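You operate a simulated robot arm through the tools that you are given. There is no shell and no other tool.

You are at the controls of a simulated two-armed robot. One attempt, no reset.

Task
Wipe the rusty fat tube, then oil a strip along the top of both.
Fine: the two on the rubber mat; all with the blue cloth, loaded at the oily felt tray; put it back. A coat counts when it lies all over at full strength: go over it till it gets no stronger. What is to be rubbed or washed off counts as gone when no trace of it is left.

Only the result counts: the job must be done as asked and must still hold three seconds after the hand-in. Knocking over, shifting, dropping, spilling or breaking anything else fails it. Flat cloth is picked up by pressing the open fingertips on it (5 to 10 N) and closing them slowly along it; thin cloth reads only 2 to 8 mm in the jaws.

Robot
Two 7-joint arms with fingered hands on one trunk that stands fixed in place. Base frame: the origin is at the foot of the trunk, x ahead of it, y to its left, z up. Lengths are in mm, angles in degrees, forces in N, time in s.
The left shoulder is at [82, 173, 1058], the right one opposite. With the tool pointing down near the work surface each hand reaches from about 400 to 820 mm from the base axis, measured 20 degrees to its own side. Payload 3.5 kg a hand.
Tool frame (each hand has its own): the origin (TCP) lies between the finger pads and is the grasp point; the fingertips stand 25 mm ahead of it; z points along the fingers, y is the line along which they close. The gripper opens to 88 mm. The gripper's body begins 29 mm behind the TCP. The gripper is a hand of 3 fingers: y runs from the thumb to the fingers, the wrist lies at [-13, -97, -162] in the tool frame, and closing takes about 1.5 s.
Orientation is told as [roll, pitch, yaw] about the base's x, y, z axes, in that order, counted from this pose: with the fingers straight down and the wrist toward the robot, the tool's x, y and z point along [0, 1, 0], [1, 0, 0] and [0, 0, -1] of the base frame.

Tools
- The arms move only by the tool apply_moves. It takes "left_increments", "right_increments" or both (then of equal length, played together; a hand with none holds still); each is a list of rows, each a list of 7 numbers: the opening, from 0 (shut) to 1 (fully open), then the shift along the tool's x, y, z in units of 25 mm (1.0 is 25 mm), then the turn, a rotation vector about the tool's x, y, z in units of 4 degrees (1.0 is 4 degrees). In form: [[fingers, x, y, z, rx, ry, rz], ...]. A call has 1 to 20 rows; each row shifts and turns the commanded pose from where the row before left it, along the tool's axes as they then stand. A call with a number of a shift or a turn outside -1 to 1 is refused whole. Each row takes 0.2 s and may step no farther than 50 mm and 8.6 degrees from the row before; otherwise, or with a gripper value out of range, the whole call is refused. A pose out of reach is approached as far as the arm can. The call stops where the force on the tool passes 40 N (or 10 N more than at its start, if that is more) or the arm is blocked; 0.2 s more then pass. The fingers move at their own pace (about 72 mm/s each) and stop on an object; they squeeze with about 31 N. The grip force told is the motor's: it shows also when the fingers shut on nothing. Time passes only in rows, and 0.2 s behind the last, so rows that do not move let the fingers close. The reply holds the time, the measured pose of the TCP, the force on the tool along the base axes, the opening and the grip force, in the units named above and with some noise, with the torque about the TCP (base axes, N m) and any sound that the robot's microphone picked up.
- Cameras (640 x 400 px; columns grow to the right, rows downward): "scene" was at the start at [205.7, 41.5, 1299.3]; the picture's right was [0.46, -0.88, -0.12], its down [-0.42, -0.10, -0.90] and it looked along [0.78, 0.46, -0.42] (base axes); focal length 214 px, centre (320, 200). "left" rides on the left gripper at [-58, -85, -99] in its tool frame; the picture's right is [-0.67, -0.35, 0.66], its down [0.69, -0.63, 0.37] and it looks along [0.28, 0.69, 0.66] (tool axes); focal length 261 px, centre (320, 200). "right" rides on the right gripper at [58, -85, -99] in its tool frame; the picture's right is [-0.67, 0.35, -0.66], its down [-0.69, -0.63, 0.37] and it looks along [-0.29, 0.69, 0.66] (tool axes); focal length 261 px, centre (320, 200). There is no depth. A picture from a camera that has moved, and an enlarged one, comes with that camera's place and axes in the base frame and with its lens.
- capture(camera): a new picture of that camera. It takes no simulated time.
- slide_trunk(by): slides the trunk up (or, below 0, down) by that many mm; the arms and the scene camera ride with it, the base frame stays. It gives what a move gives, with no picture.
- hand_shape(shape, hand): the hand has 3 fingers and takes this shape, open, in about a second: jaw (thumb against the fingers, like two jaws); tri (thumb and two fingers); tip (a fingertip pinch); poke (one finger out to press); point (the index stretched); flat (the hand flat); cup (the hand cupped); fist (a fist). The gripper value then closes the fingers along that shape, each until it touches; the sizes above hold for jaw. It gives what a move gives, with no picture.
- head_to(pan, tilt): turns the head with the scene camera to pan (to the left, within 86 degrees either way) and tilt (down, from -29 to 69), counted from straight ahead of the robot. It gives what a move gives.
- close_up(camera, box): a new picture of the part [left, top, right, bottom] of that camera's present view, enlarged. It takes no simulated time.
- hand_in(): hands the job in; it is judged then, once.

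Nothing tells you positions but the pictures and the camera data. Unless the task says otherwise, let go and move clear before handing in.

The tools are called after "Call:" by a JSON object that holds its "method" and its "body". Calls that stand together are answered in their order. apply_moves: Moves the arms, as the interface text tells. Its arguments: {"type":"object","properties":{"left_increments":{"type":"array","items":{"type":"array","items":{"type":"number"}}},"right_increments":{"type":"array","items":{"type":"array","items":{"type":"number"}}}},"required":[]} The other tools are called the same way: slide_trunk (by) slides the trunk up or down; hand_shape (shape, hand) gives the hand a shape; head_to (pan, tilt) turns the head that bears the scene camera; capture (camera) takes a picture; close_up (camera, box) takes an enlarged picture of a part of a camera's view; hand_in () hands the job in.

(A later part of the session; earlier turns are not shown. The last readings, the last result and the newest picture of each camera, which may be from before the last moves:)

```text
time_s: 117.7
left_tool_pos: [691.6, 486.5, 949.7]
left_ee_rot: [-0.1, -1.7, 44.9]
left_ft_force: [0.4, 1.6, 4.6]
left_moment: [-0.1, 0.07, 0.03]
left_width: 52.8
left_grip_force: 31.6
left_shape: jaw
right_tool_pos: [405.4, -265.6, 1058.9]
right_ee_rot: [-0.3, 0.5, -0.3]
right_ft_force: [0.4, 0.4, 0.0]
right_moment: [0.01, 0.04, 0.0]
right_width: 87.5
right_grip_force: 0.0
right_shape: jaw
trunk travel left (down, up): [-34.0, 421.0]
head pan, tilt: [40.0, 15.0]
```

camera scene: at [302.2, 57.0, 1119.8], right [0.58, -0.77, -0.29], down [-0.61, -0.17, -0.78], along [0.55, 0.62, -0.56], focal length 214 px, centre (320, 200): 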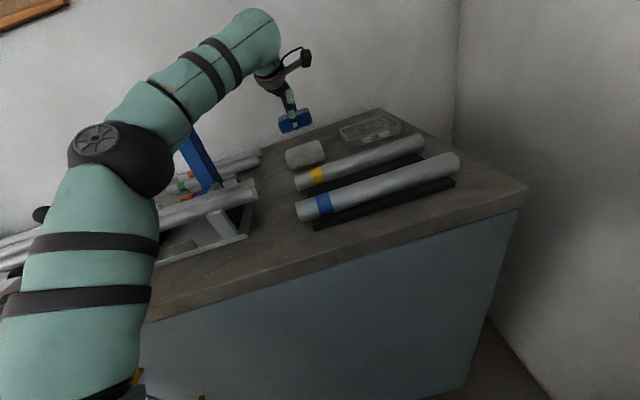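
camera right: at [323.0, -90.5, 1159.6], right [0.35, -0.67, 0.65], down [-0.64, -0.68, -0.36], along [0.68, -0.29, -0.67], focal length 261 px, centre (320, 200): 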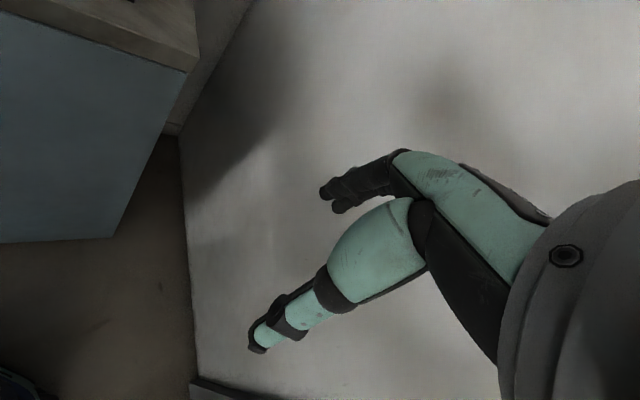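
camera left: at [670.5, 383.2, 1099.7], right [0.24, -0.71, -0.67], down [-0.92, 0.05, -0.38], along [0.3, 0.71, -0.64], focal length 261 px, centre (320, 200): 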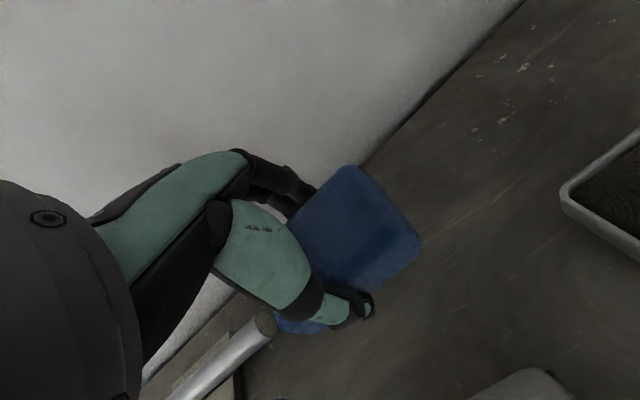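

The pad touches the bench at 4.6 N. I'll release it and rise straight up.

Call:
{"method": "apply_moves", "body": {"left_increments": [[0.7, 0, 0, 0, 0, 0, 0], [0.8, 0, 0, 0, 0, 0, 0], [0.9, 0, 0, 0, 0, 0, 0], [1, 0, 0, 0, 0, 0, 0], [1, 0, 0, -0.2, 0, 0, 0], [1, 0, 0, -0.6, 0, 0, 0], [1, 0, 0, -0.8, 0, 0, 0], [1, 0, 0, -0.8, 0, 0, 0]]}}

Call:
{"method": "capture", "body": {"camera": "left"}}

Call:
{"method": "close_up", "body": {"camera": "scene", "box": [250, 80, 450, 220]}}

```text
time_s: 119.5
left_tool_pos: [691.7, 486.4, 1010.1]
left_ee_rot: [0.0, -1.8, 44.9]
left_ft_force: [0.1, 1.4, -0.4]
left_moment: [0.01, -0.01, 0.02]
left_width: 87.4
left_grip_force: 0.0
left_shape: jaw
right_tool_pos: [405.8, -265.9, 1059.1]
right_ee_rot: [-0.3, 0.6, -0.4]
right_ft_force: [-0.5, 0.1, 0.7]
right_moment: [0.0, -0.01, 0.02]
right_width: 87.7
right_grip_force: 0.1
right_shape: jaw
trunk travel left (down, up): [-34.0, 421.0]
head pan, tilt: [40.0, 15.0]
```

```text
taken
camera left: at [670.8, 384.1, 1106.8], right [0.24, -0.71, -0.67], down [-0.92, 0.05, -0.38], along [0.3, 0.71, -0.64], focal length 261 px, centre (320, 200)
```

left: 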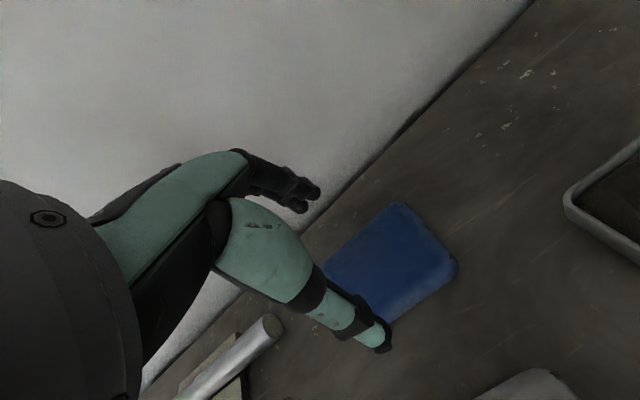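

```text
2.86 times, centred on (350, 150) of scene
camera zoom: at [302.8, 57.0, 1119.5], right [0.58, -0.77, -0.29], down [-0.61, -0.17, -0.78], along [0.55, 0.62, -0.56], focal length 613 px, centre (234, 343)
```

zoom: 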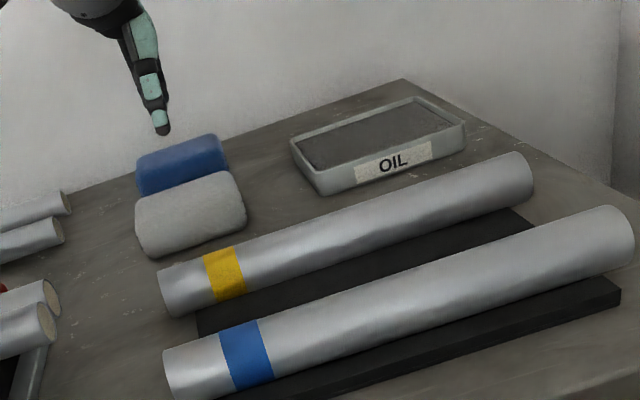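

The pad sits flat on the bench. Now I'll lean the hand about 40° around its closing axis, with the wrist going to the left.

Call:
{"method": "apply_moves", "body": {"left_increments": [[1, 0, 0, -0.4, 0, -1, 0], [1, 0, 0, -0.4, 0, -1, 0], [1, 0, 0, 0, 0, -1, 0], [1, 0, 0, 0, 0, -1, 0], [1, 0, 0, 0, 0, -1, 0], [1, 0, 0, 0, 0, -1, 0], [1, 0, 0, 0, 0, -1, 0], [1, 0, 0, 0, 0, -1, 0], [1, 0, 0, 0, 0, -1, 0], [1, 0, 0, 0, 0, -1, 0], [1, 0, 0, 0, 0.45, 0, 0]]}}

Call:
{"method": "capture", "body": {"camera": "left"}}

Call:
{"method": "capture", "body": {"camera": "scene"}}

```text
time_s: 121.9
left_tool_pos: [689.8, 484.0, 1030.0]
left_ee_rot: [-39.9, -0.3, 43.7]
left_ft_force: [-0.2, -0.1, -0.6]
left_moment: [0.04, 0.01, -0.02]
left_width: 87.5
left_grip_force: 0.1
left_shape: jaw
right_tool_pos: [406.3, -265.3, 1059.6]
right_ee_rot: [-0.2, 0.5, -0.5]
right_ft_force: [0.3, 0.8, -0.2]
right_moment: [-0.02, 0.0, -0.01]
right_width: 87.7
right_grip_force: 0.0
right_shape: jaw
trunk travel left (down, up): [-34.0, 421.0]
head pan, tilt: [40.0, 15.0]
```

```text
taken
camera left: at [614.8, 440.8, 1143.9], right [0.39, -0.92, -0.07], down [-0.65, -0.22, -0.72], along [0.65, 0.33, -0.69], focal length 261 px, centre (320, 200)
```

left: 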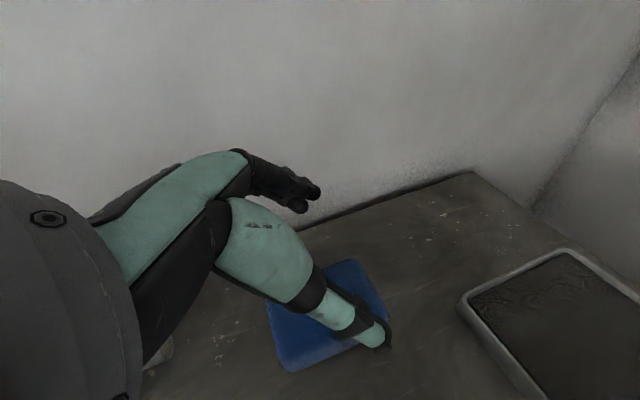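

```text
taken
camera scene: at [302.0, 55.8, 1119.9], right [0.58, -0.77, -0.29], down [-0.61, -0.17, -0.78], along [0.55, 0.62, -0.56], focal length 214 px, centre (320, 200)
```

scene: 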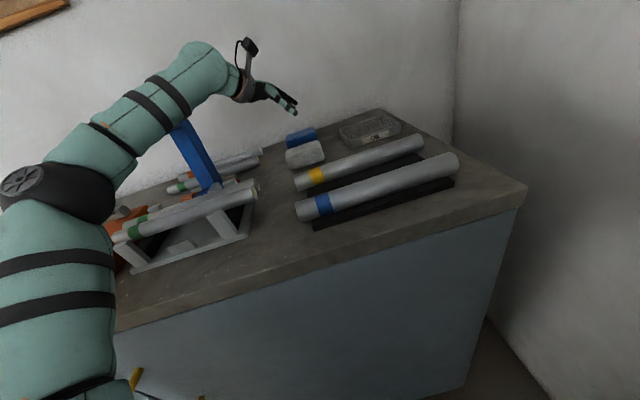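

The lean is set. I'll shift to line up over the pad at about z 985 and check.

Call:
{"method": "apply_moves", "body": {"left_increments": [[1, 0.62, 0.04, 0.27, 0, 0, -0.3], [1, 0.62, 0.04, 0.27, 0, 0, 0], [1, 0.61, 0.05, 0.26, 0, 0, 0], [1, 0, 0, 0, 0, 0, 0]]}}

Call:
{"method": "capture", "body": {"camera": "left"}}

Call:
{"method": "close_up", "body": {"camera": "scene", "box": [200, 50, 380, 190]}}

```text
time_s: 123.1
left_tool_pos: [675.3, 477.5, 1000.9]
left_ee_rot: [-38.7, -1.2, 43.8]
left_ft_force: [0.4, 0.1, 0.0]
left_moment: [0.0, -0.04, -0.01]
left_width: 87.9
left_grip_force: 0.1
left_shape: jaw
right_tool_pos: [405.7, -283.3, 1052.3]
right_ee_rot: [1.1, 0.7, -0.1]
right_ft_force: [-0.3, 0.1, -0.2]
right_moment: [0.03, 0.01, 0.04]
right_width: 87.7
right_grip_force: 0.0
right_shape: jaw
trunk travel left (down, up): [-34.0, 421.0]
head pan, tilt: [40.0, 15.0]
stopped in row 4 (left hand): the arm was blocked; the commanded pose is now the measured one
```

```text
taken
camera left: at [601.9, 431.0, 1114.5], right [0.4, -0.91, -0.1], down [-0.65, -0.2, -0.73], along [0.64, 0.35, -0.68], focal length 261 px, centre (320, 200)
```

left: 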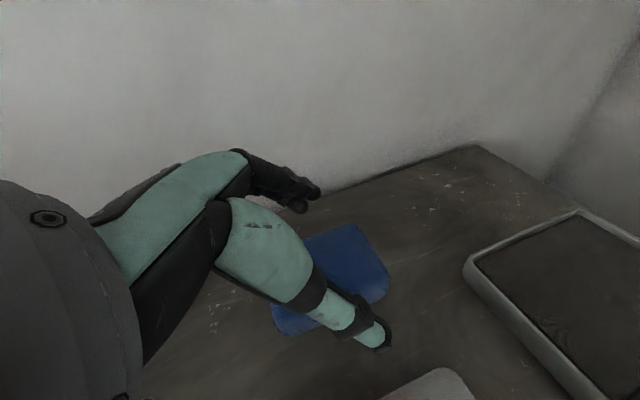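

```text
2.86 times, centred on (290, 120) of scene
camera zoom: at [302.0, 32.7, 1120.2], right [0.57, -0.76, -0.3], down [-0.61, -0.15, -0.78], along [0.55, 0.63, -0.55], focal length 613 px, centre (406, 429)
```

zoom: 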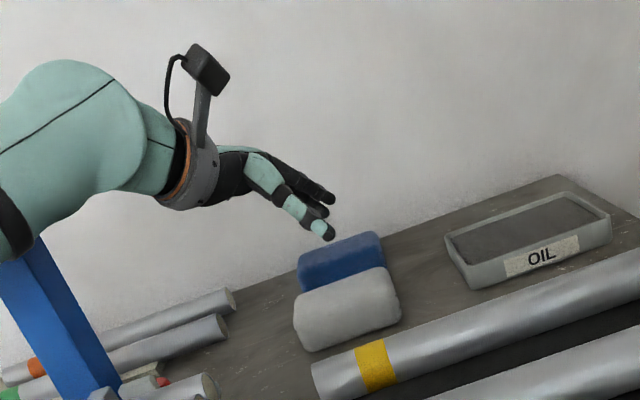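

The arm was blocked and the body swayed; the forearm has come against the tall blue handle. I'll back off up and to the right at once.

Call:
{"method": "apply_moves", "body": {"left_increments": [[1, -0.8, -0.18, -0.37, 0, 0, 0], [1, -0.8, -0.18, -0.37, 0, 0, 0], [1, -0.8, -0.18, -0.37, 0, 0, 0]]}}

Call:
{"method": "capture", "body": {"camera": "scene"}}

Call:
{"method": "close_up", "body": {"camera": "scene", "box": [60, 60, 280, 280]}}

```text
time_s: 123.9
left_tool_pos: [686.4, 471.6, 1048.9]
left_ee_rot: [-39.7, 0.0, 44.4]
left_ft_force: [-1.1, -0.9, 0.4]
left_moment: [0.01, 0.03, 0.02]
left_width: 87.8
left_grip_force: 0.0
left_shape: jaw
right_tool_pos: [405.8, -266.6, 1058.9]
right_ee_rot: [0.0, 0.6, -0.3]
right_ft_force: [-0.6, 0.2, -0.8]
right_moment: [-0.03, -0.02, 0.01]
right_width: 87.8
right_grip_force: 0.1
right_shape: jaw
trunk travel left (down, up): [-34.0, 421.0]
head pan, tilt: [40.0, 15.0]
```

```text
taken
camera scene: at [302.7, 55.6, 1119.7], right [0.58, -0.76, -0.29], down [-0.61, -0.17, -0.78], along [0.55, 0.62, -0.56], focal length 214 px, centre (320, 200)
```

scene: 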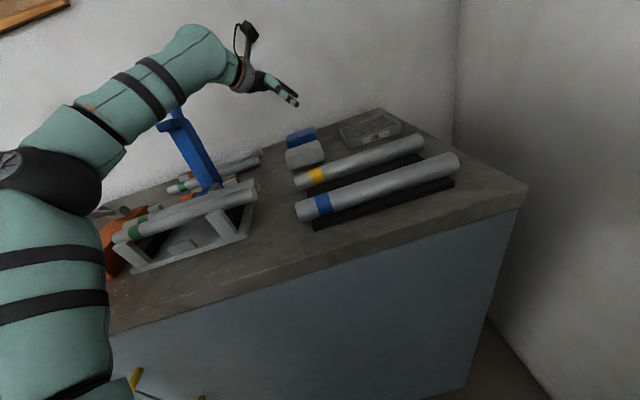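

```text
1.82 times, centred on (170, 170) of scene
camera zoom: at [302.7, 55.6, 1119.7], right [0.58, -0.76, -0.29], down [-0.61, -0.17, -0.78], along [0.55, 0.62, -0.56], focal length 390 px, centre (593, 254)
```

zoom: 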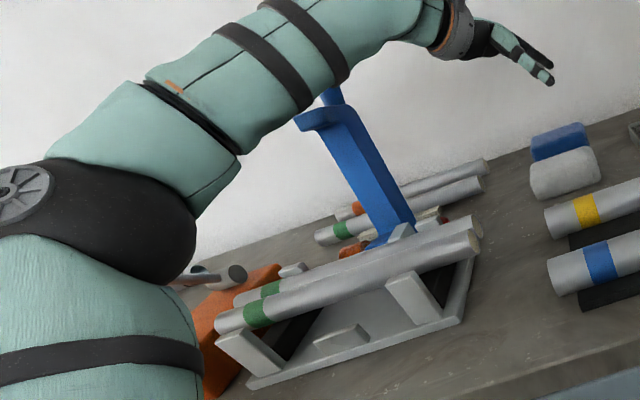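

After backing off, the body returned and the blue handle looks unmoved. To keep the forearm farther from the handle I'll grasp at yaw 58° instead, since the narrow fingers allow it, which brings the wrist about 40 mm to the right. First I'll rotate and shift at a safe height.

Call:
{"method": "apply_moves", "body": {"left_increments": [[1, 0, 0, 0, -0.75, 0, -0.9], [1, 0, 0, 0, -0.75, 0, -0.9], [1, 0, 0, 0, -0.75, 0, -0.9], [1, 0.33, 0.4, -0.27, 0, 0, 0], [1, 0.33, 0.4, -0.27, 0, 0, 0], [1, 0, 0, 0, 0, 0, 0]]}}

Call:
{"method": "capture", "body": {"camera": "scene"}}

Call:
{"method": "capture", "body": {"camera": "left"}}

```text
time_s: 125.3
left_tool_pos: [678.6, 501.9, 1047.3]
left_ee_rot: [-39.9, 0.1, 58.4]
left_ft_force: [0.6, -0.2, 0.7]
left_moment: [0.02, 0.0, 0.0]
left_width: 87.5
left_grip_force: 0.0
left_shape: jaw
right_tool_pos: [407.2, -261.7, 1059.0]
right_ee_rot: [-0.3, 0.6, -0.1]
right_ft_force: [0.5, 0.3, 0.0]
right_moment: [0.0, -0.01, 0.02]
right_width: 87.7
right_grip_force: 0.0
right_shape: jaw
trunk travel left (down, up): [-34.0, 421.0]
head pan, tilt: [40.0, 15.0]
```

```text
taken
camera scene: at [302.8, 56.9, 1119.5], right [0.58, -0.77, -0.29], down [-0.61, -0.17, -0.78], along [0.55, 0.62, -0.56], focal length 214 px, centre (320, 200)
```

scene: 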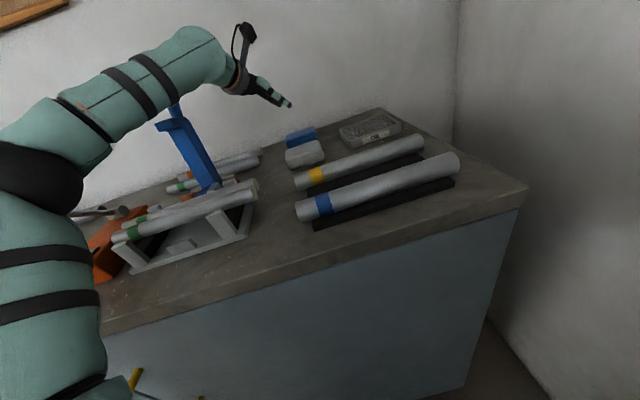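

```text
taken
camera left: at [618.8, 440.5, 1161.9], right [0.61, -0.79, -0.07], down [-0.58, -0.38, -0.72], along [0.54, 0.48, -0.69], focal length 261 px, centre (320, 200)
```

left: 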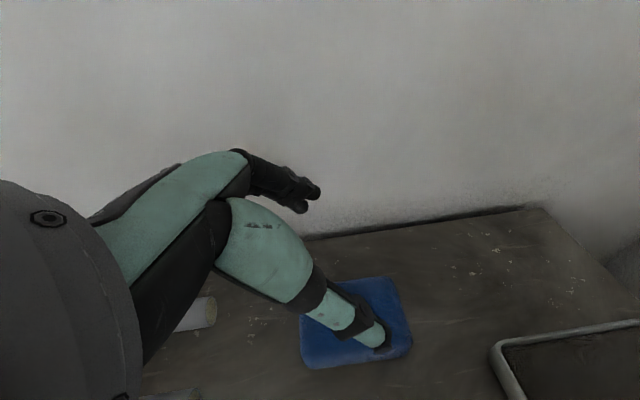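

The hand is aligned over the pad. I'll descend halfway slowly, watching for any sway that would mean arm contact.

Call:
{"method": "apply_moves", "body": {"left_increments": [[1, 0.376, -0.02, 0.555, 0, 0, 0], [1, 0.376, -0.02, 0.555, 0, 0, 0], [1, 0.376, -0.02, 0.555, 0, 0, 0], [1, 0, 0, 0, 0, 0, 0]]}}

Call:
{"method": "capture", "body": {"camera": "scene"}}

Call:
{"method": "capture", "body": {"camera": "left"}}

```text
time_s: 126.3
left_tool_pos: [681.1, 499.0, 996.5]
left_ee_rot: [-39.8, -0.1, 58.4]
left_ft_force: [-1.3, 0.0, -0.2]
left_moment: [0.01, 0.01, -0.01]
left_width: 87.6
left_grip_force: 0.1
left_shape: jaw
right_tool_pos: [406.9, -262.4, 1058.7]
right_ee_rot: [-0.2, 0.6, -0.1]
right_ft_force: [0.5, 0.2, -0.7]
right_moment: [-0.01, -0.02, 0.03]
right_width: 87.5
right_grip_force: 0.0
right_shape: jaw
trunk travel left (down, up): [-34.0, 421.0]
head pan, tilt: [40.0, 15.0]
```

```text
taken
camera scene: at [302.6, 57.0, 1119.6], right [0.58, -0.77, -0.29], down [-0.61, -0.17, -0.78], along [0.55, 0.62, -0.56], focal length 214 px, centre (320, 200)
```

scene: 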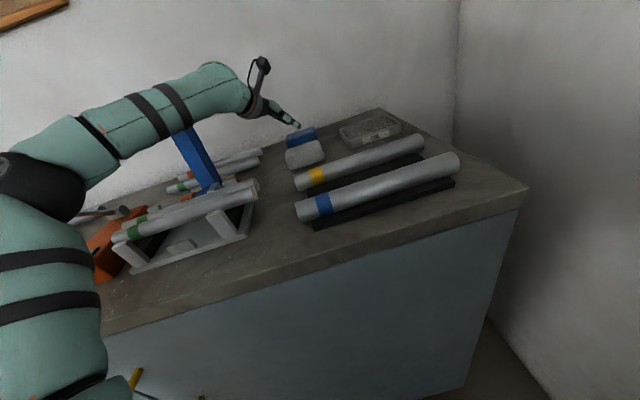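

```text
taken
camera left: at [621.8, 437.4, 1111.0], right [0.61, -0.79, -0.07], down [-0.58, -0.38, -0.72], along [0.54, 0.48, -0.69], focal length 261 px, centre (320, 200)
```

left: 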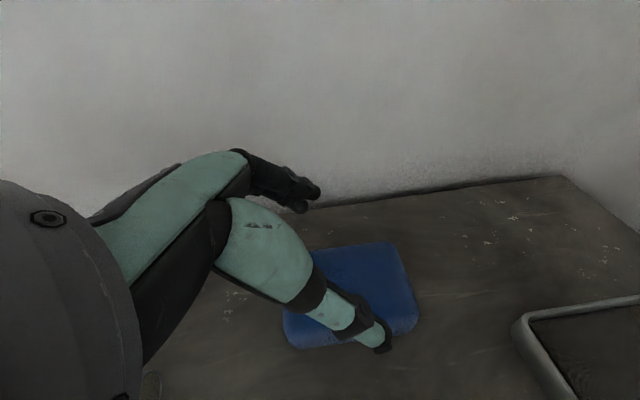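

There is no sway and the alignment is good. I'll continue down another 30 mm.

Call:
{"method": "apply_moves", "body": {"left_increments": [[1, 0.256, 0, 0.307, 0, 0, 0], [1, 0.256, 0, 0.307, 0, 0, 0], [1, 0.256, 0, 0.307, 0, 0, 0], [1, 0, 0, 0, 0, 0, 0]]}}

Call:
{"method": "capture", "body": {"camera": "left"}}

Call:
{"method": "close_up", "body": {"camera": "scene", "box": [140, 50, 360, 210]}}

```text
time_s: 127.3
left_tool_pos: [680.7, 497.5, 966.3]
left_ee_rot: [-39.8, 0.1, 58.5]
left_ft_force: [-1.3, 0.0, 0.1]
left_moment: [0.0, -0.02, 0.0]
left_width: 87.6
left_grip_force: 0.1
left_shape: jaw
right_tool_pos: [405.6, -262.4, 1059.2]
right_ee_rot: [-0.2, 0.7, -0.2]
right_ft_force: [-0.1, -0.2, -0.3]
right_moment: [0.03, 0.01, 0.0]
right_width: 87.9
right_grip_force: 0.1
right_shape: jaw
trunk travel left (down, up): [-34.0, 421.0]
head pan, tilt: [40.0, 15.0]
```

```text
taken
camera left: at [622.0, 436.9, 1080.7], right [0.61, -0.79, -0.07], down [-0.58, -0.38, -0.72], along [0.54, 0.48, -0.69], focal length 261 px, centre (320, 200)
```

left: 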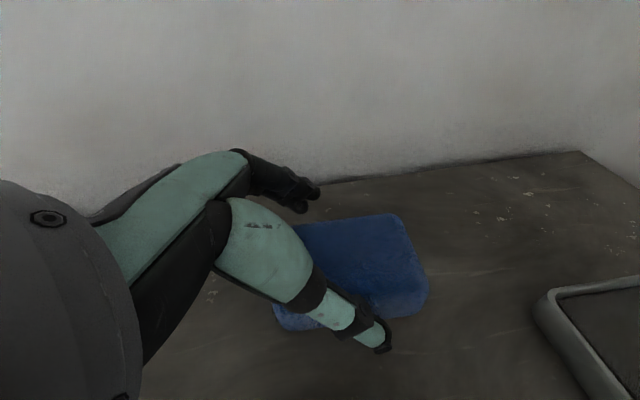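

```text
2.50 times, centred on (250, 130) of scene
camera zoom: at [302.7, 57.0, 1119.6], right [0.58, -0.77, -0.29], down [-0.61, -0.17, -0.78], along [0.55, 0.62, -0.56], focal length 536 px, centre (495, 375)
```

zoom: 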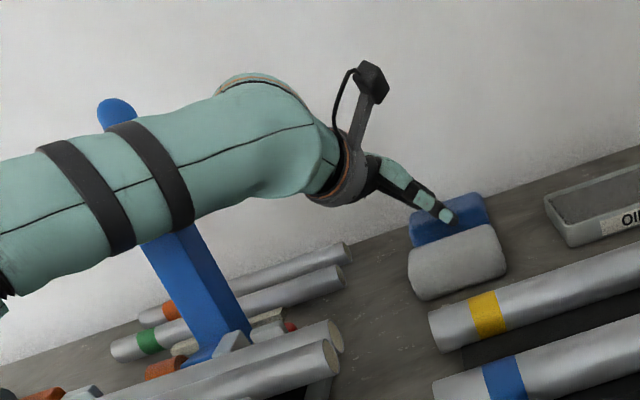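

The forearm has space from the handle and there is no sway. I'll descend the last 15 mm.

Call:
{"method": "apply_moves", "body": {"left_increments": [[1, 0.128, 0, 0.154, 0, 0, 0], [1, 0.128, 0, 0.154, 0, 0, 0], [1, 0.064, 0, 0.077, 0, 0, 0], [1, 0, 0, 0, 0, 0, 0]]}}

Call:
{"method": "apply_moves", "body": {"left_increments": [[1, 0.05, 0, 0.06, 0, 0, 0], [1, 0, 0, 0, 0, 0, 0]]}}

Call:
{"method": "capture", "body": {"camera": "left"}}

```text
time_s: 128.3
left_tool_pos: [680.8, 496.1, 954.3]
left_ee_rot: [-39.8, 0.1, 58.4]
left_ft_force: [-0.7, -0.2, -1.0]
left_moment: [0.03, 0.04, -0.01]
left_width: 87.9
left_grip_force: 0.0
left_shape: jaw
right_tool_pos: [407.3, -262.3, 1059.5]
right_ee_rot: [-0.3, 0.6, -0.1]
right_ft_force: [-1.0, -0.3, -0.2]
right_moment: [0.0, 0.0, -0.01]
right_width: 87.5
right_grip_force: 0.0
right_shape: jaw
trunk travel left (down, up): [-34.0, 421.0]
head pan, tilt: [40.0, 15.0]
```

```text
time_s: 128.9
left_tool_pos: [682.0, 497.4, 953.0]
left_ee_rot: [-39.7, 0.2, 58.4]
left_ft_force: [0.2, -1.0, 0.4]
left_moment: [-0.01, -0.01, 0.02]
left_width: 87.7
left_grip_force: 0.1
left_shape: jaw
right_tool_pos: [405.4, -262.5, 1059.2]
right_ee_rot: [-0.2, 0.6, -0.1]
right_ft_force: [0.2, -0.9, 0.2]
right_moment: [-0.02, 0.02, -0.02]
right_width: 87.6
right_grip_force: 0.1
right_shape: jaw
trunk travel left (down, up): [-34.0, 421.0]
head pan, tilt: [40.0, 15.0]
```

```text
taken
camera left: at [622.0, 436.7, 1066.7], right [0.61, -0.79, -0.07], down [-0.58, -0.38, -0.72], along [0.54, 0.48, -0.69], focal length 261 px, centre (320, 200)
```

left: 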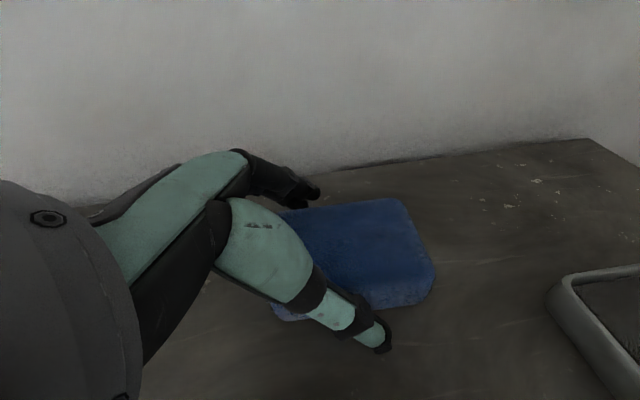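

The hand is at the grasp height. I'll drop 2 mm more and close the jaws slowly on the pad.

Call:
{"method": "apply_moves", "body": {"left_increments": [[1, 0.05, 0, 0.06, 0, 0, 0], [0.9, 0, 0, 0, 0, 0, 0], [0.82, 0, 0, 0, 0, 0, 0], [0.75, 0, 0, 0, 0, 0, 0], [0.7, 0, 0, 0, 0, 0, 0], [0.65, 0, 0, 0, 0, 0, 0], [0.6, 0, 0, 0, 0, 0, 0], [0.55, 0, 0, 0, 0, 0, 0], [0.5, 0, 0, 0, 0, 0, 0], [0.5, 0, 0, 0, 0, 0, 0]]}}

Call:
{"method": "capture", "body": {"camera": "left"}}

Call:
{"method": "close_up", "body": {"camera": "scene", "box": [200, 60, 380, 190]}}

```text
time_s: 131.1
left_tool_pos: [682.2, 496.6, 949.5]
left_ee_rot: [-39.8, 0.1, 58.3]
left_ft_force: [0.7, 0.1, 0.1]
left_moment: [0.04, -0.01, 0.04]
left_width: 55.3
left_grip_force: 31.0
left_shape: jaw
right_tool_pos: [407.2, -262.7, 1058.1]
right_ee_rot: [-0.3, 0.5, -0.1]
right_ft_force: [-0.2, -0.8, 0.4]
right_moment: [0.01, -0.01, 0.0]
right_width: 87.8
right_grip_force: 0.1
right_shape: jaw
trunk travel left (down, up): [-34.0, 421.0]
head pan, tilt: [40.0, 15.0]
```

```text
taken
camera left: at [622.0, 436.4, 1064.5], right [0.61, -0.79, -0.07], down [-0.58, -0.38, -0.72], along [0.54, 0.48, -0.69], focal length 261 px, centre (320, 200)
```

left: 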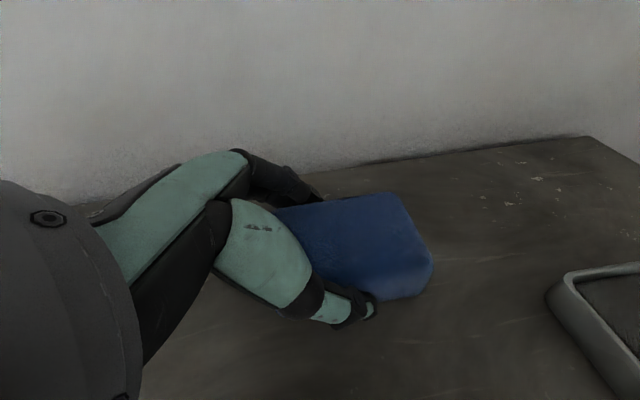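

```text
3.08 times, centred on (290, 125) of scene
camera zoom: at [302.8, 57.1, 1119.5], right [0.58, -0.77, -0.29], down [-0.61, -0.17, -0.78], along [0.55, 0.62, -0.56], focal length 660 px, centre (412, 431)
```

zoom: 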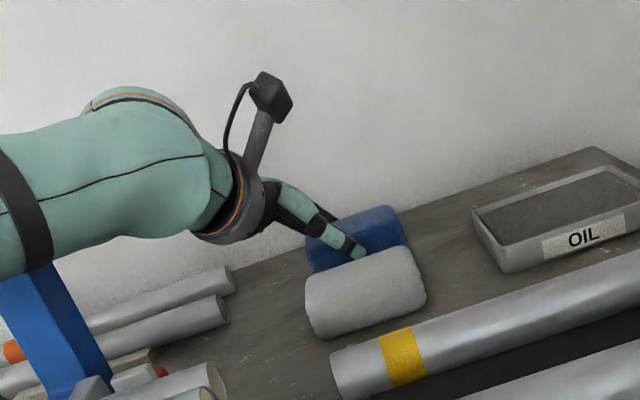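

The pad is gripped at 55 mm with 31 N. I'll lift it vertically.

Call:
{"method": "apply_moves", "body": {"left_increments": [[0.5, -0.256, 0, -0.307, 0, 0, 0], [0.5, -0.384, 0, -0.46, 0, 0, 0], [0.5, -0.384, 0, -0.46, 0, 0, 0], [0.5, -0.384, 0, -0.46, 0, 0, 0], [0.5, -0.384, 0, -0.46, 0, 0, 0], [0.5, -0.384, 0, -0.46, 0, 0, 0]]}}

Call:
{"method": "capture", "body": {"camera": "left"}}

Call:
{"method": "capture", "body": {"camera": "scene"}}

```text
time_s: 132.5
left_tool_pos: [681.2, 498.3, 1034.7]
left_ee_rot: [-39.8, 0.1, 58.4]
left_ft_force: [-0.8, 0.0, -0.7]
left_moment: [0.01, -0.01, 0.03]
left_width: 55.0
left_grip_force: 31.4
left_shape: jaw
right_tool_pos: [406.1, -263.1, 1059.4]
right_ee_rot: [-0.3, 0.7, -0.1]
right_ft_force: [-0.2, 0.4, 0.6]
right_moment: [0.0, 0.0, -0.01]
right_width: 87.6
right_grip_force: 0.0
right_shape: jaw
trunk travel left (down, up): [-34.0, 421.0]
head pan, tilt: [40.0, 15.0]
```

```text
taken
camera left: at [621.8, 437.1, 1148.9], right [0.61, -0.79, -0.07], down [-0.58, -0.38, -0.72], along [0.54, 0.48, -0.69], focal length 261 px, centre (320, 200)
```

left: 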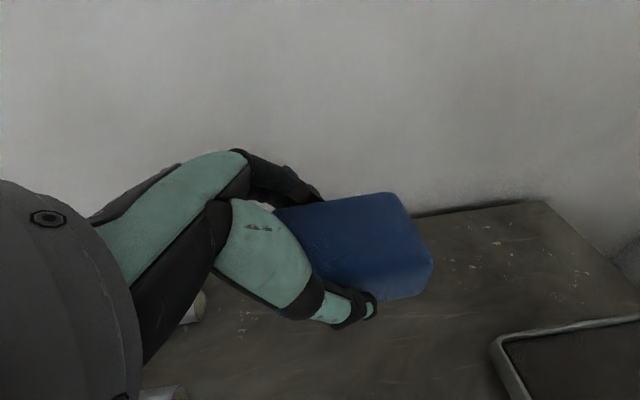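

```text
taken
camera scene: at [302.7, 56.9, 1119.6], right [0.58, -0.77, -0.29], down [-0.61, -0.17, -0.78], along [0.55, 0.62, -0.56], focal length 214 px, centre (320, 200)
```

scene: 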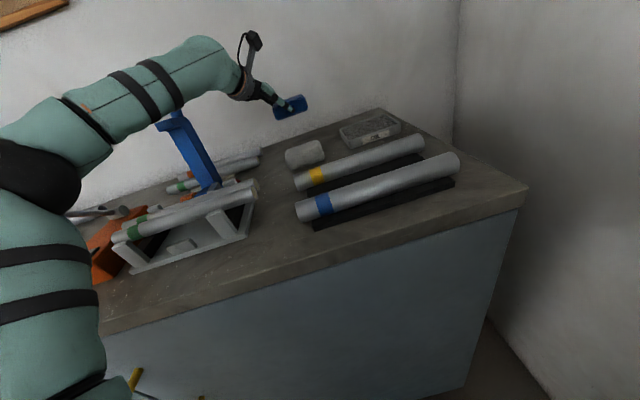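

The pad is held securely in the leaned grasp. I'll lift a bit more, turn to about yaw 36° and lower the trunk fully before moving to the tray.

Call:
{"method": "apply_moves", "body": {"left_increments": [[0.5, -0.15, 0, -0.18, 0.7, 0, 0.84], [0.5, -0.15, 0, -0.18, 0.7, 0, 0.84], [0.5, -0.15, 0, -0.18, 0.7, 0, 0.84], [0.5, -0.15, 0, -0.18, 0.7, 0, 0.84], [0.5, -0.15, 0, -0.18, 0.7, 0, 0.84]]}}

Call:
{"method": "slide_trunk", "body": {"by": -34}}

Call:
{"method": "capture", "body": {"camera": "scene"}}

```text
time_s: 133.7
left_tool_pos: [683.2, 497.1, 1063.6]
left_ee_rot: [-39.8, 0.0, 36.6]
left_ft_force: [-0.8, -1.0, -0.8]
left_moment: [0.03, 0.05, -0.01]
left_width: 54.8
left_grip_force: 31.4
left_shape: jaw
right_tool_pos: [407.0, -262.2, 1059.0]
right_ee_rot: [-0.2, 0.7, -0.1]
right_ft_force: [-0.2, 0.2, 0.4]
right_moment: [0.0, -0.01, -0.01]
right_width: 87.7
right_grip_force: 0.0
right_shape: jaw
trunk travel left (down, up): [-34.0, 421.0]
head pan, tilt: [40.0, 15.0]
```

```text
time_s: 134.5
left_tool_pos: [677.8, 481.0, 1043.1]
left_ee_rot: [-39.3, -0.8, 36.4]
left_ft_force: [-0.9, -0.2, -0.5]
left_moment: [0.01, 0.02, 0.01]
left_width: 55.1
left_grip_force: 31.5
left_shape: jaw
right_tool_pos: [400.4, -274.5, 1024.6]
right_ee_rot: [0.7, 0.2, -0.3]
right_ft_force: [0.5, 0.5, 1.3]
right_moment: [-0.04, 0.01, -0.02]
right_width: 87.7
right_grip_force: 0.1
right_shape: jaw
trunk travel left (down, up): [0.0, 455.0]
head pan, tilt: [40.0, 15.0]
```

```text
taken
camera scene: at [331.1, 43.0, 1063.6], right [0.55, -0.76, -0.34], down [-0.66, -0.16, -0.73], along [0.51, 0.63, -0.59], focal length 214 px, centre (320, 200)
```

scene: 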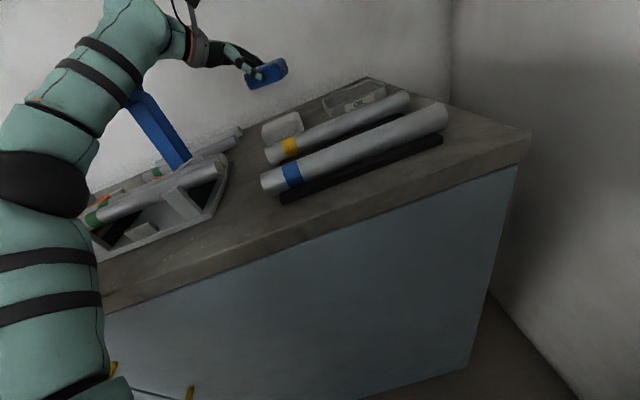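

The body swayed again; at this yaw the wrist is farther left and near the handle. I'll move the hand to the right straight away.

Call:
{"method": "apply_moves", "body": {"left_increments": [[0.5, -0.66, -0.26, 0.42, 0, 0, 0], [0.5, -0.66, -0.26, 0.42, 0, 0, 0], [0.5, -0.66, -0.26, 0.42, 0, 0, 0], [0.5, 0, 0, 0, 0, 0, 0]]}}

Call:
{"method": "capture", "body": {"camera": "scene"}}

Call:
{"method": "close_up", "body": {"camera": "scene", "box": [60, 60, 280, 260]}}

```text
time_s: 135.5
left_tool_pos: [702.3, 441.3, 1038.9]
left_ee_rot: [-39.8, 0.2, 36.6]
left_ft_force: [0.1, 1.0, -1.1]
left_moment: [0.01, -0.02, -0.02]
left_width: 54.8
left_grip_force: 31.3
left_shape: jaw
right_tool_pos: [407.4, -262.0, 1024.1]
right_ee_rot: [-0.1, 0.6, -0.3]
right_ft_force: [-0.7, 0.4, -0.1]
right_moment: [-0.02, 0.01, -0.01]
right_width: 87.7
right_grip_force: 0.1
right_shape: jaw
trunk travel left (down, up): [0.0, 455.0]
head pan, tilt: [40.0, 15.0]
```

```text
taken
camera scene: at [337.9, 57.7, 1060.1], right [0.55, -0.77, -0.33], down [-0.67, -0.17, -0.73], along [0.5, 0.62, -0.6], focal length 214 px, centre (320, 200)
```

scene: 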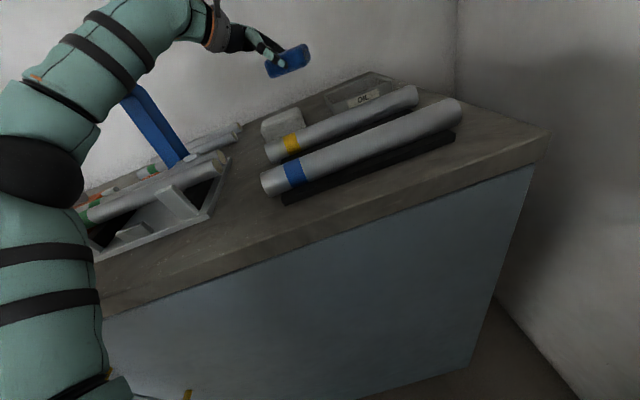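

```text
2.00 times, centred on (170, 160) of scene
camera zoom: at [337.9, 57.7, 1060.1], right [0.55, -0.77, -0.33], down [-0.67, -0.17, -0.73], along [0.5, 0.62, -0.6], focal length 429 px, centre (620, 280)
```

zoom: 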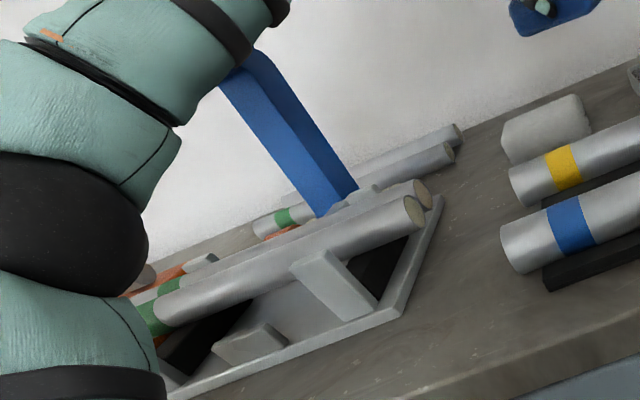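

Clear again, and the handle and jig look unchanged. Now I'll go to above the oil tray.

Call:
{"method": "apply_moves", "body": {"left_increments": [[0.5, -0.49, -0.265, 0.7, 0, 0, 0], [0.5, -0.49, -0.265, 0.7, 0, 0, 0], [0.5, -0.49, -0.265, 0.7, 0, 0, 0], [0.5, -0.49, -0.265, 0.7, 0, 0, 0], [0.5, -0.49, -0.265, 0.7, 0, 0, 0]]}}

Call:
{"method": "capture", "body": {"camera": "left"}}

Call:
{"method": "capture", "body": {"camera": "scene"}}

```text
time_s: 136.7
left_tool_pos: [735.3, 337.0, 1009.6]
left_ee_rot: [-39.8, 0.1, 36.6]
left_ft_force: [0.2, 0.0, -1.0]
left_moment: [0.05, 0.01, -0.02]
left_width: 54.5
left_grip_force: 31.3
left_shape: jaw
right_tool_pos: [406.7, -261.5, 1023.8]
right_ee_rot: [-0.1, 0.6, -0.2]
right_ft_force: [-0.1, -0.2, -0.5]
right_moment: [0.03, 0.05, 0.0]
right_width: 87.9
right_grip_force: 0.0
right_shape: jaw
trunk travel left (down, up): [0.0, 455.0]
head pan, tilt: [40.0, 15.0]
```

```text
taken
camera left: at [657.0, 302.3, 1123.8], right [0.28, -0.96, -0.07], down [-0.68, -0.14, -0.72], along [0.68, 0.25, -0.69], focal length 261 px, centre (320, 200)
```

left: 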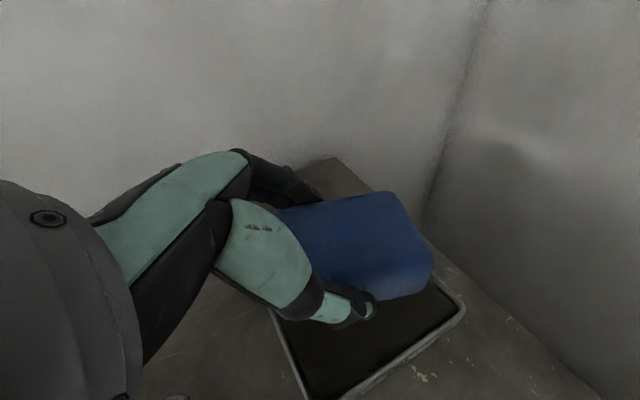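

```text
taken
camera scene: at [337.2, 56.7, 1060.6], right [0.55, -0.77, -0.33], down [-0.67, -0.17, -0.73], along [0.5, 0.62, -0.6], focal length 214 px, centre (320, 200)
```

scene: 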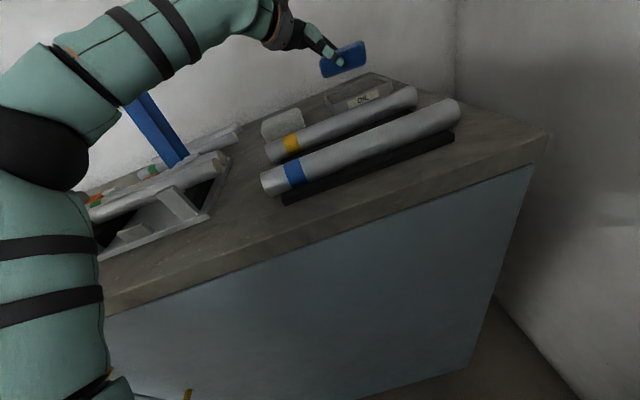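

Excellent: the hand is now over the tray with no limit reached. I'll shift 5 mm right and descend toward the felt, then feel for contact.

Call:
{"method": "apply_moves", "body": {"left_increments": [[0.5, 0.245, 0.015, 0.445, 0, 0, 0], [0.5, 0.245, 0.015, 0.445, 0, 0, 0], [0.5, 0, 0, 0, 0, 0, 0]]}}

Call:
{"method": "capture", "body": {"camera": "left"}}

Call:
{"method": "close_up", "body": {"camera": "scene", "box": [250, 20, 430, 140]}}

```text
time_s: 137.5
left_tool_pos: [739.2, 333.5, 986.0]
left_ee_rot: [-39.8, 0.1, 36.6]
left_ft_force: [-0.3, -1.1, -0.7]
left_moment: [-0.01, 0.02, 0.04]
left_width: 54.9
left_grip_force: 31.5
left_shape: jaw
right_tool_pos: [406.4, -262.1, 1023.7]
right_ee_rot: [-0.1, 0.5, -0.2]
right_ft_force: [0.1, 0.9, -0.1]
right_moment: [0.02, -0.03, -0.01]
right_width: 87.6
right_grip_force: 0.1
right_shape: jaw
trunk travel left (down, up): [0.0, 455.0]
head pan, tilt: [40.0, 15.0]
```

```text
taken
camera left: at [660.8, 299.0, 1099.7], right [0.28, -0.96, -0.07], down [-0.68, -0.14, -0.72], along [0.68, 0.25, -0.69], focal length 261 px, centre (320, 200)
```

left: 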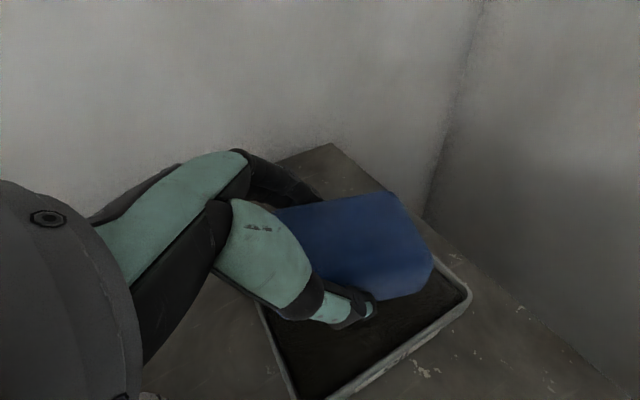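

```text
3.33 times, centred on (340, 80) of scene
camera zoom: at [337.0, 57.0, 1060.7], right [0.55, -0.77, -0.33], down [-0.67, -0.17, -0.73], along [0.5, 0.62, -0.6], focal length 715 px, centre (253, 600)
```

zoom: 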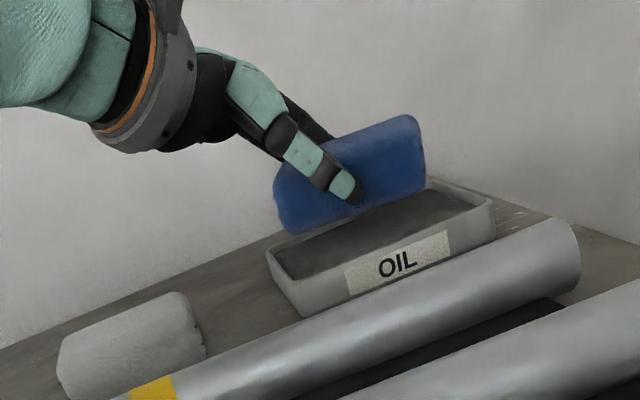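

The pad is over the felt with small margins all round. I'll shift about 5 mm nearer and continue down in small steps until it touches the felt.

Call:
{"method": "apply_moves", "body": {"left_increments": [[0.5, 0.19, -0.09, 0.155, 0, 0, 0], [0.5, 0.19, -0.09, 0.155, 0, 0, 0], [0.5, 0, 0, 0, 0, 0, 0]]}}

Call:
{"method": "apply_moves", "body": {"left_increments": [[0.5, 0.064, 0, 0.077, 0, 0, 0], [0.5, 0, 0, 0, 0, 0, 0]]}}

Call:
{"method": "apply_moves", "body": {"left_increments": [[0.5, 0.064, 0, 0.077, 0, 0, 0], [0.5, 0, 0, 0, 0, 0, 0]]}}

Call:
{"method": "capture", "body": {"camera": "left"}}

```text
time_s: 138.3
left_tool_pos: [734.6, 332.6, 974.1]
left_ee_rot: [-39.8, 0.2, 36.7]
left_ft_force: [-0.3, 0.0, -0.8]
left_moment: [-0.01, 0.05, -0.02]
left_width: 54.9
left_grip_force: 30.5
left_shape: jaw
right_tool_pos: [406.2, -262.6, 1025.2]
right_ee_rot: [-0.2, 0.5, -0.2]
right_ft_force: [-0.3, 1.4, -0.1]
right_moment: [0.02, 0.01, 0.03]
right_width: 87.7
right_grip_force: 0.0
right_shape: jaw
trunk travel left (down, up): [0.0, 455.0]
head pan, tilt: [40.0, 15.0]
```

```text
time_s: 138.9
left_tool_pos: [735.1, 333.0, 971.6]
left_ee_rot: [-39.7, 0.0, 36.6]
left_ft_force: [0.1, 0.2, -1.0]
left_moment: [0.01, -0.02, -0.01]
left_width: 54.8
left_grip_force: 31.6
left_shape: jaw
right_tool_pos: [408.1, -261.7, 1024.4]
right_ee_rot: [-0.1, 0.6, -0.2]
right_ft_force: [0.2, -0.3, 0.0]
right_moment: [-0.01, -0.03, -0.04]
right_width: 87.8
right_grip_force: 0.0
right_shape: jaw
trunk travel left (down, up): [0.0, 455.0]
head pan, tilt: [40.0, 15.0]
```

```text
time_s: 139.5
left_tool_pos: [734.4, 332.6, 969.6]
left_ee_rot: [-39.8, 0.1, 36.6]
left_ft_force: [0.5, -0.3, -0.1]
left_moment: [-0.01, 0.01, 0.01]
left_width: 54.9
left_grip_force: 31.0
left_shape: jaw
right_tool_pos: [407.5, -262.1, 1025.1]
right_ee_rot: [-0.1, 0.7, -0.2]
right_ft_force: [-0.5, -0.5, -0.2]
right_moment: [0.03, 0.0, 0.04]
right_width: 87.9
right_grip_force: 0.1
right_shape: jaw
trunk travel left (down, up): [0.0, 455.0]
head pan, tilt: [40.0, 15.0]
```

```text
taken
camera left: at [656.1, 298.8, 1083.4], right [0.28, -0.96, -0.07], down [-0.68, -0.14, -0.72], along [0.68, 0.25, -0.69], focal length 261 px, centre (320, 200)
```

left: 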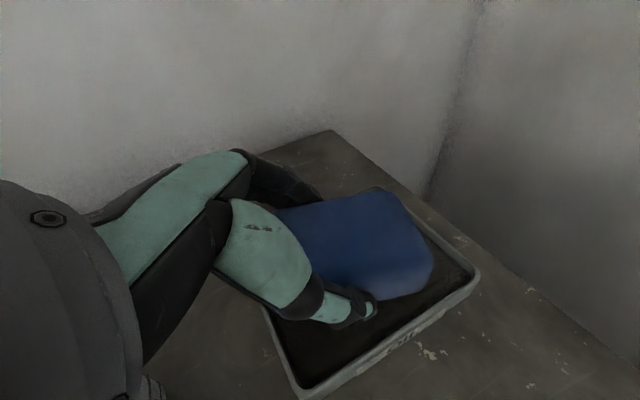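

Call:
{"method": "apply_moves", "body": {"left_increments": [[0.5, 0.064, 0, 0.077, 0, 0, 0], [0.5, 0, 0, 0, 0, 0, 0]]}}

Call:
{"method": "apply_moves", "body": {"left_increments": [[0.5, 0.064, 0, 0.077, 0, 0, 0], [0.5, 0, 0, 0, 0, 0, 0]]}}

Call:
{"method": "apply_moves", "body": {"left_increments": [[0.5, 0.05, 0, 0.06, 0, 0, 0], [0.5, 0, 0, 0, 0, 0, 0]]}}

```text
time_s: 140.1
left_tool_pos: [734.1, 331.8, 967.5]
left_ee_rot: [-40.0, 0.0, 36.6]
left_ft_force: [2.7, 1.9, 7.8]
left_moment: [0.0, -0.11, 0.0]
left_width: 54.7
left_grip_force: 30.8
left_shape: jaw
right_tool_pos: [406.5, -261.7, 1025.0]
right_ee_rot: [-0.1, 0.5, -0.3]
right_ft_force: [0.5, -0.2, 0.1]
right_moment: [0.03, 0.01, -0.01]
right_width: 87.8
right_grip_force: 0.1
right_shape: jaw
trunk travel left (down, up): [0.0, 455.0]
head pan, tilt: [40.0, 15.0]
```

```text
time_s: 140.7
left_tool_pos: [733.3, 333.0, 967.4]
left_ee_rot: [-40.0, 0.0, 36.6]
left_ft_force: [4.0, 4.5, 17.4]
left_moment: [-0.07, -0.25, 0.0]
left_width: 54.4
left_grip_force: 31.1
left_shape: jaw
right_tool_pos: [405.4, -262.7, 1025.7]
right_ee_rot: [-0.1, 0.4, -0.2]
right_ft_force: [-0.2, -0.2, 0.4]
right_moment: [0.0, -0.01, 0.03]
right_width: 87.9
right_grip_force: 0.1
right_shape: jaw
trunk travel left (down, up): [0.0, 455.0]
head pan, tilt: [40.0, 15.0]
```

```text
time_s: 141.3
left_tool_pos: [731.9, 332.6, 965.3]
left_ee_rot: [-40.1, -0.2, 36.6]
left_ft_force: [4.6, 6.4, 24.3]
left_moment: [-0.06, -0.39, -0.06]
left_width: 54.0
left_grip_force: 31.0
left_shape: jaw
right_tool_pos: [403.0, -261.5, 1026.5]
right_ee_rot: [-0.1, 0.4, -0.2]
right_ft_force: [0.0, -0.3, -0.9]
right_moment: [-0.03, 0.01, -0.02]
right_width: 88.0
right_grip_force: 0.1
right_shape: jaw
trunk travel left (down, up): [0.0, 455.0]
head pan, tilt: [40.0, 15.0]
```

The felt contact is flat and centred, 24 N. I'll ease off slightly and rub in small strokes within the tray to load the cloth.

Call:
{"method": "apply_moves", "body": {"left_increments": [[0.5, -0.02, 0, -0.025, 0, 0, 0], [0.5, -0.12, 0, 0.1, 0, 0, 0], [0.5, 0.12, 0, -0.1, 0, 0, 0], [0.5, 0.12, 0, -0.1, 0, 0, 0], [0.5, -0.12, 0, 0.1, 0, 0, 0], [0.5, 0, 0.2, 0, 0, 0, 0], [0.5, 0, -0.2, 0, 0, 0, 0], [0.5, 0, -0.2, 0, 0, 0, 0], [0.5, 0, 0.2, 0, 0, 0, 0], [0.5, -0.12, 0, 0.1, 0, 0, 0], [0.5, 0.12, 0, -0.1, 0, 0, 0], [0.5, 0, 0, 0, 0, 0, 0], [0.5, 0, 0, 0, 0, 0, 0]]}}

Call:
{"method": "capture", "body": {"camera": "left"}}

Call:
{"method": "close_up", "body": {"camera": "scene", "box": [250, 20, 430, 140]}}

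```text
time_s: 144.1
left_tool_pos: [731.7, 331.3, 966.4]
left_ee_rot: [-39.9, -0.2, 36.6]
left_ft_force: [0.8, -1.5, 18.5]
left_moment: [-0.01, -0.37, -0.04]
left_width: 53.9
left_grip_force: 31.0
left_shape: jaw
right_tool_pos: [404.0, -262.5, 1026.1]
right_ee_rot: [-0.1, 0.4, -0.2]
right_ft_force: [-0.1, 0.3, 0.0]
right_moment: [0.01, -0.01, 0.01]
right_width: 87.9
right_grip_force: 0.1
right_shape: jaw
trunk travel left (down, up): [0.0, 455.0]
head pan, tilt: [40.0, 15.0]
```

```text
taken
camera left: at [652.9, 297.0, 1079.3], right [0.28, -0.96, -0.07], down [-0.68, -0.14, -0.72], along [0.68, 0.25, -0.69], focal length 261 px, centre (320, 200)
```

left: 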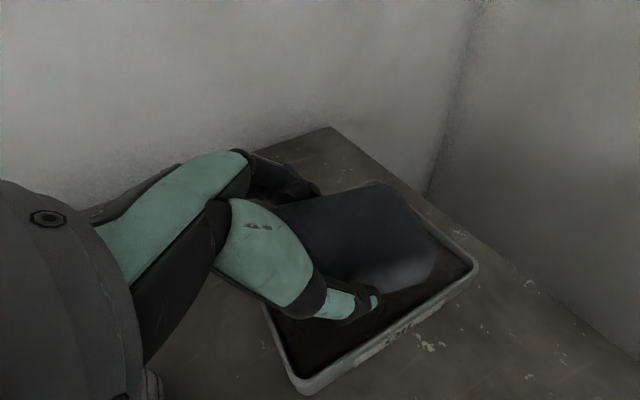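

```text
3.33 times, centred on (340, 80) of scene
camera zoom: at [334.2, 55.5, 1061.9], right [0.55, -0.77, -0.33], down [-0.66, -0.17, -0.73], along [0.5, 0.62, -0.6], focal length 715 px, centre (253, 600)
```

zoom: 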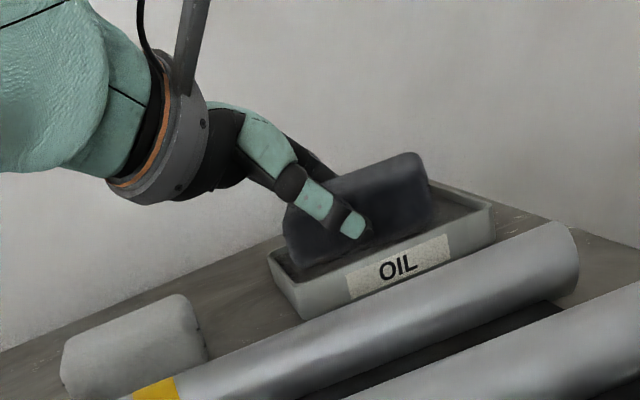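

The cloth has turned dark, so it is loaded with oil. I'll lift it out vertically and carry it to above the yellow tube.

Call:
{"method": "apply_moves", "body": {"left_increments": [[0.5, -0.2, 0, -0.24, 0, 0, 0], [0.5, -0.36, 0, -0.43, 0, 0, 0], [0.5, -0.36, 0, -0.43, 0, 0, 0], [0.5, -0.36, 0, -0.43, 0, 0, 0], [0.5, -0.36, 0, -0.43, 0, 0, 0], [0.5, -0.2, 0, -0.24, -0.68, 0, -0.8], [0.5, 0, 0, 0, -0.67, 0, -0.8], [0.5, 0.1, -0.85, -0.085, 0, 0, 0], [0.5, 0.1, -0.85, -0.085, 0, 0, 0], [0.5, 0.1, -0.85, -0.085, 0, 0, 0], [0.5, 0.1, -0.85, -0.085, 0, 0, 0], [0.5, 0.1, -0.85, -0.085, 0, 0, 0], [0.5, 0.1, -0.85, -0.085, 0, 0, 0], [0.5, 0.1, -0.85, -0.085, 0, 0, 0]]}}

Call:
{"method": "capture", "body": {"camera": "left"}}

Call:
{"method": "capture", "body": {"camera": "scene"}}

```text
time_s: 147.1
left_tool_pos: [612.1, 245.1, 1034.9]
left_ee_rot: [-39.7, 0.0, 45.0]
left_ft_force: [-0.3, -0.5, -0.4]
left_moment: [0.0, 0.02, 0.01]
left_width: 53.7
left_grip_force: 30.8
left_shape: jaw
right_tool_pos: [406.2, -261.9, 1024.6]
right_ee_rot: [-0.1, 0.5, -0.2]
right_ft_force: [-0.7, -0.7, -0.2]
right_moment: [0.02, 0.06, 0.02]
right_width: 87.8
right_grip_force: 0.0
right_shape: jaw
trunk travel left (down, up): [0.0, 455.0]
head pan, tilt: [40.0, 15.0]
```

```text
taken
camera left: at [540.2, 200.0, 1149.7], right [0.41, -0.91, -0.07], down [-0.65, -0.24, -0.72], along [0.64, 0.35, -0.69], focal length 261 px, centre (320, 200)
```

left: 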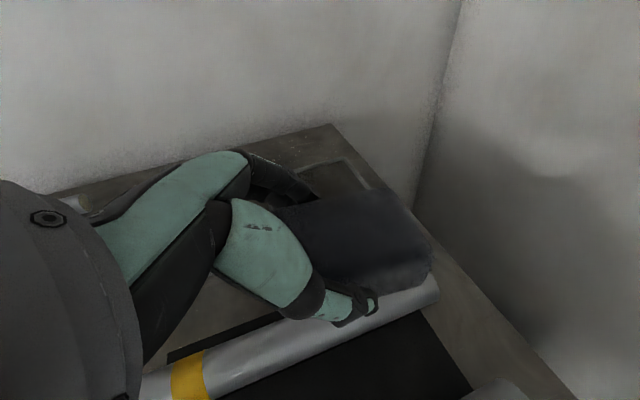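

```text
taken
camera scene: at [336.7, 56.9, 1060.9], right [0.55, -0.77, -0.33], down [-0.67, -0.17, -0.73], along [0.5, 0.62, -0.6], focal length 214 px, centre (320, 200)
```

scene: 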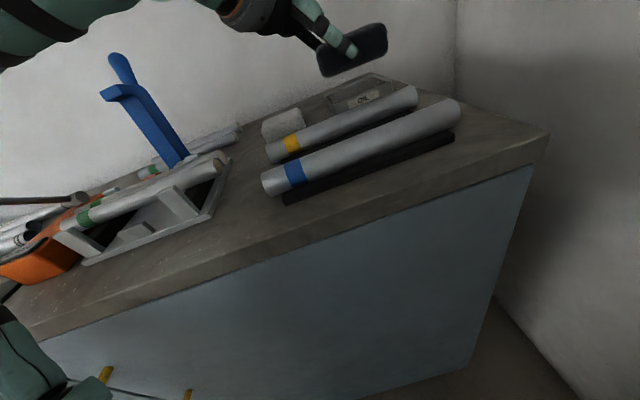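

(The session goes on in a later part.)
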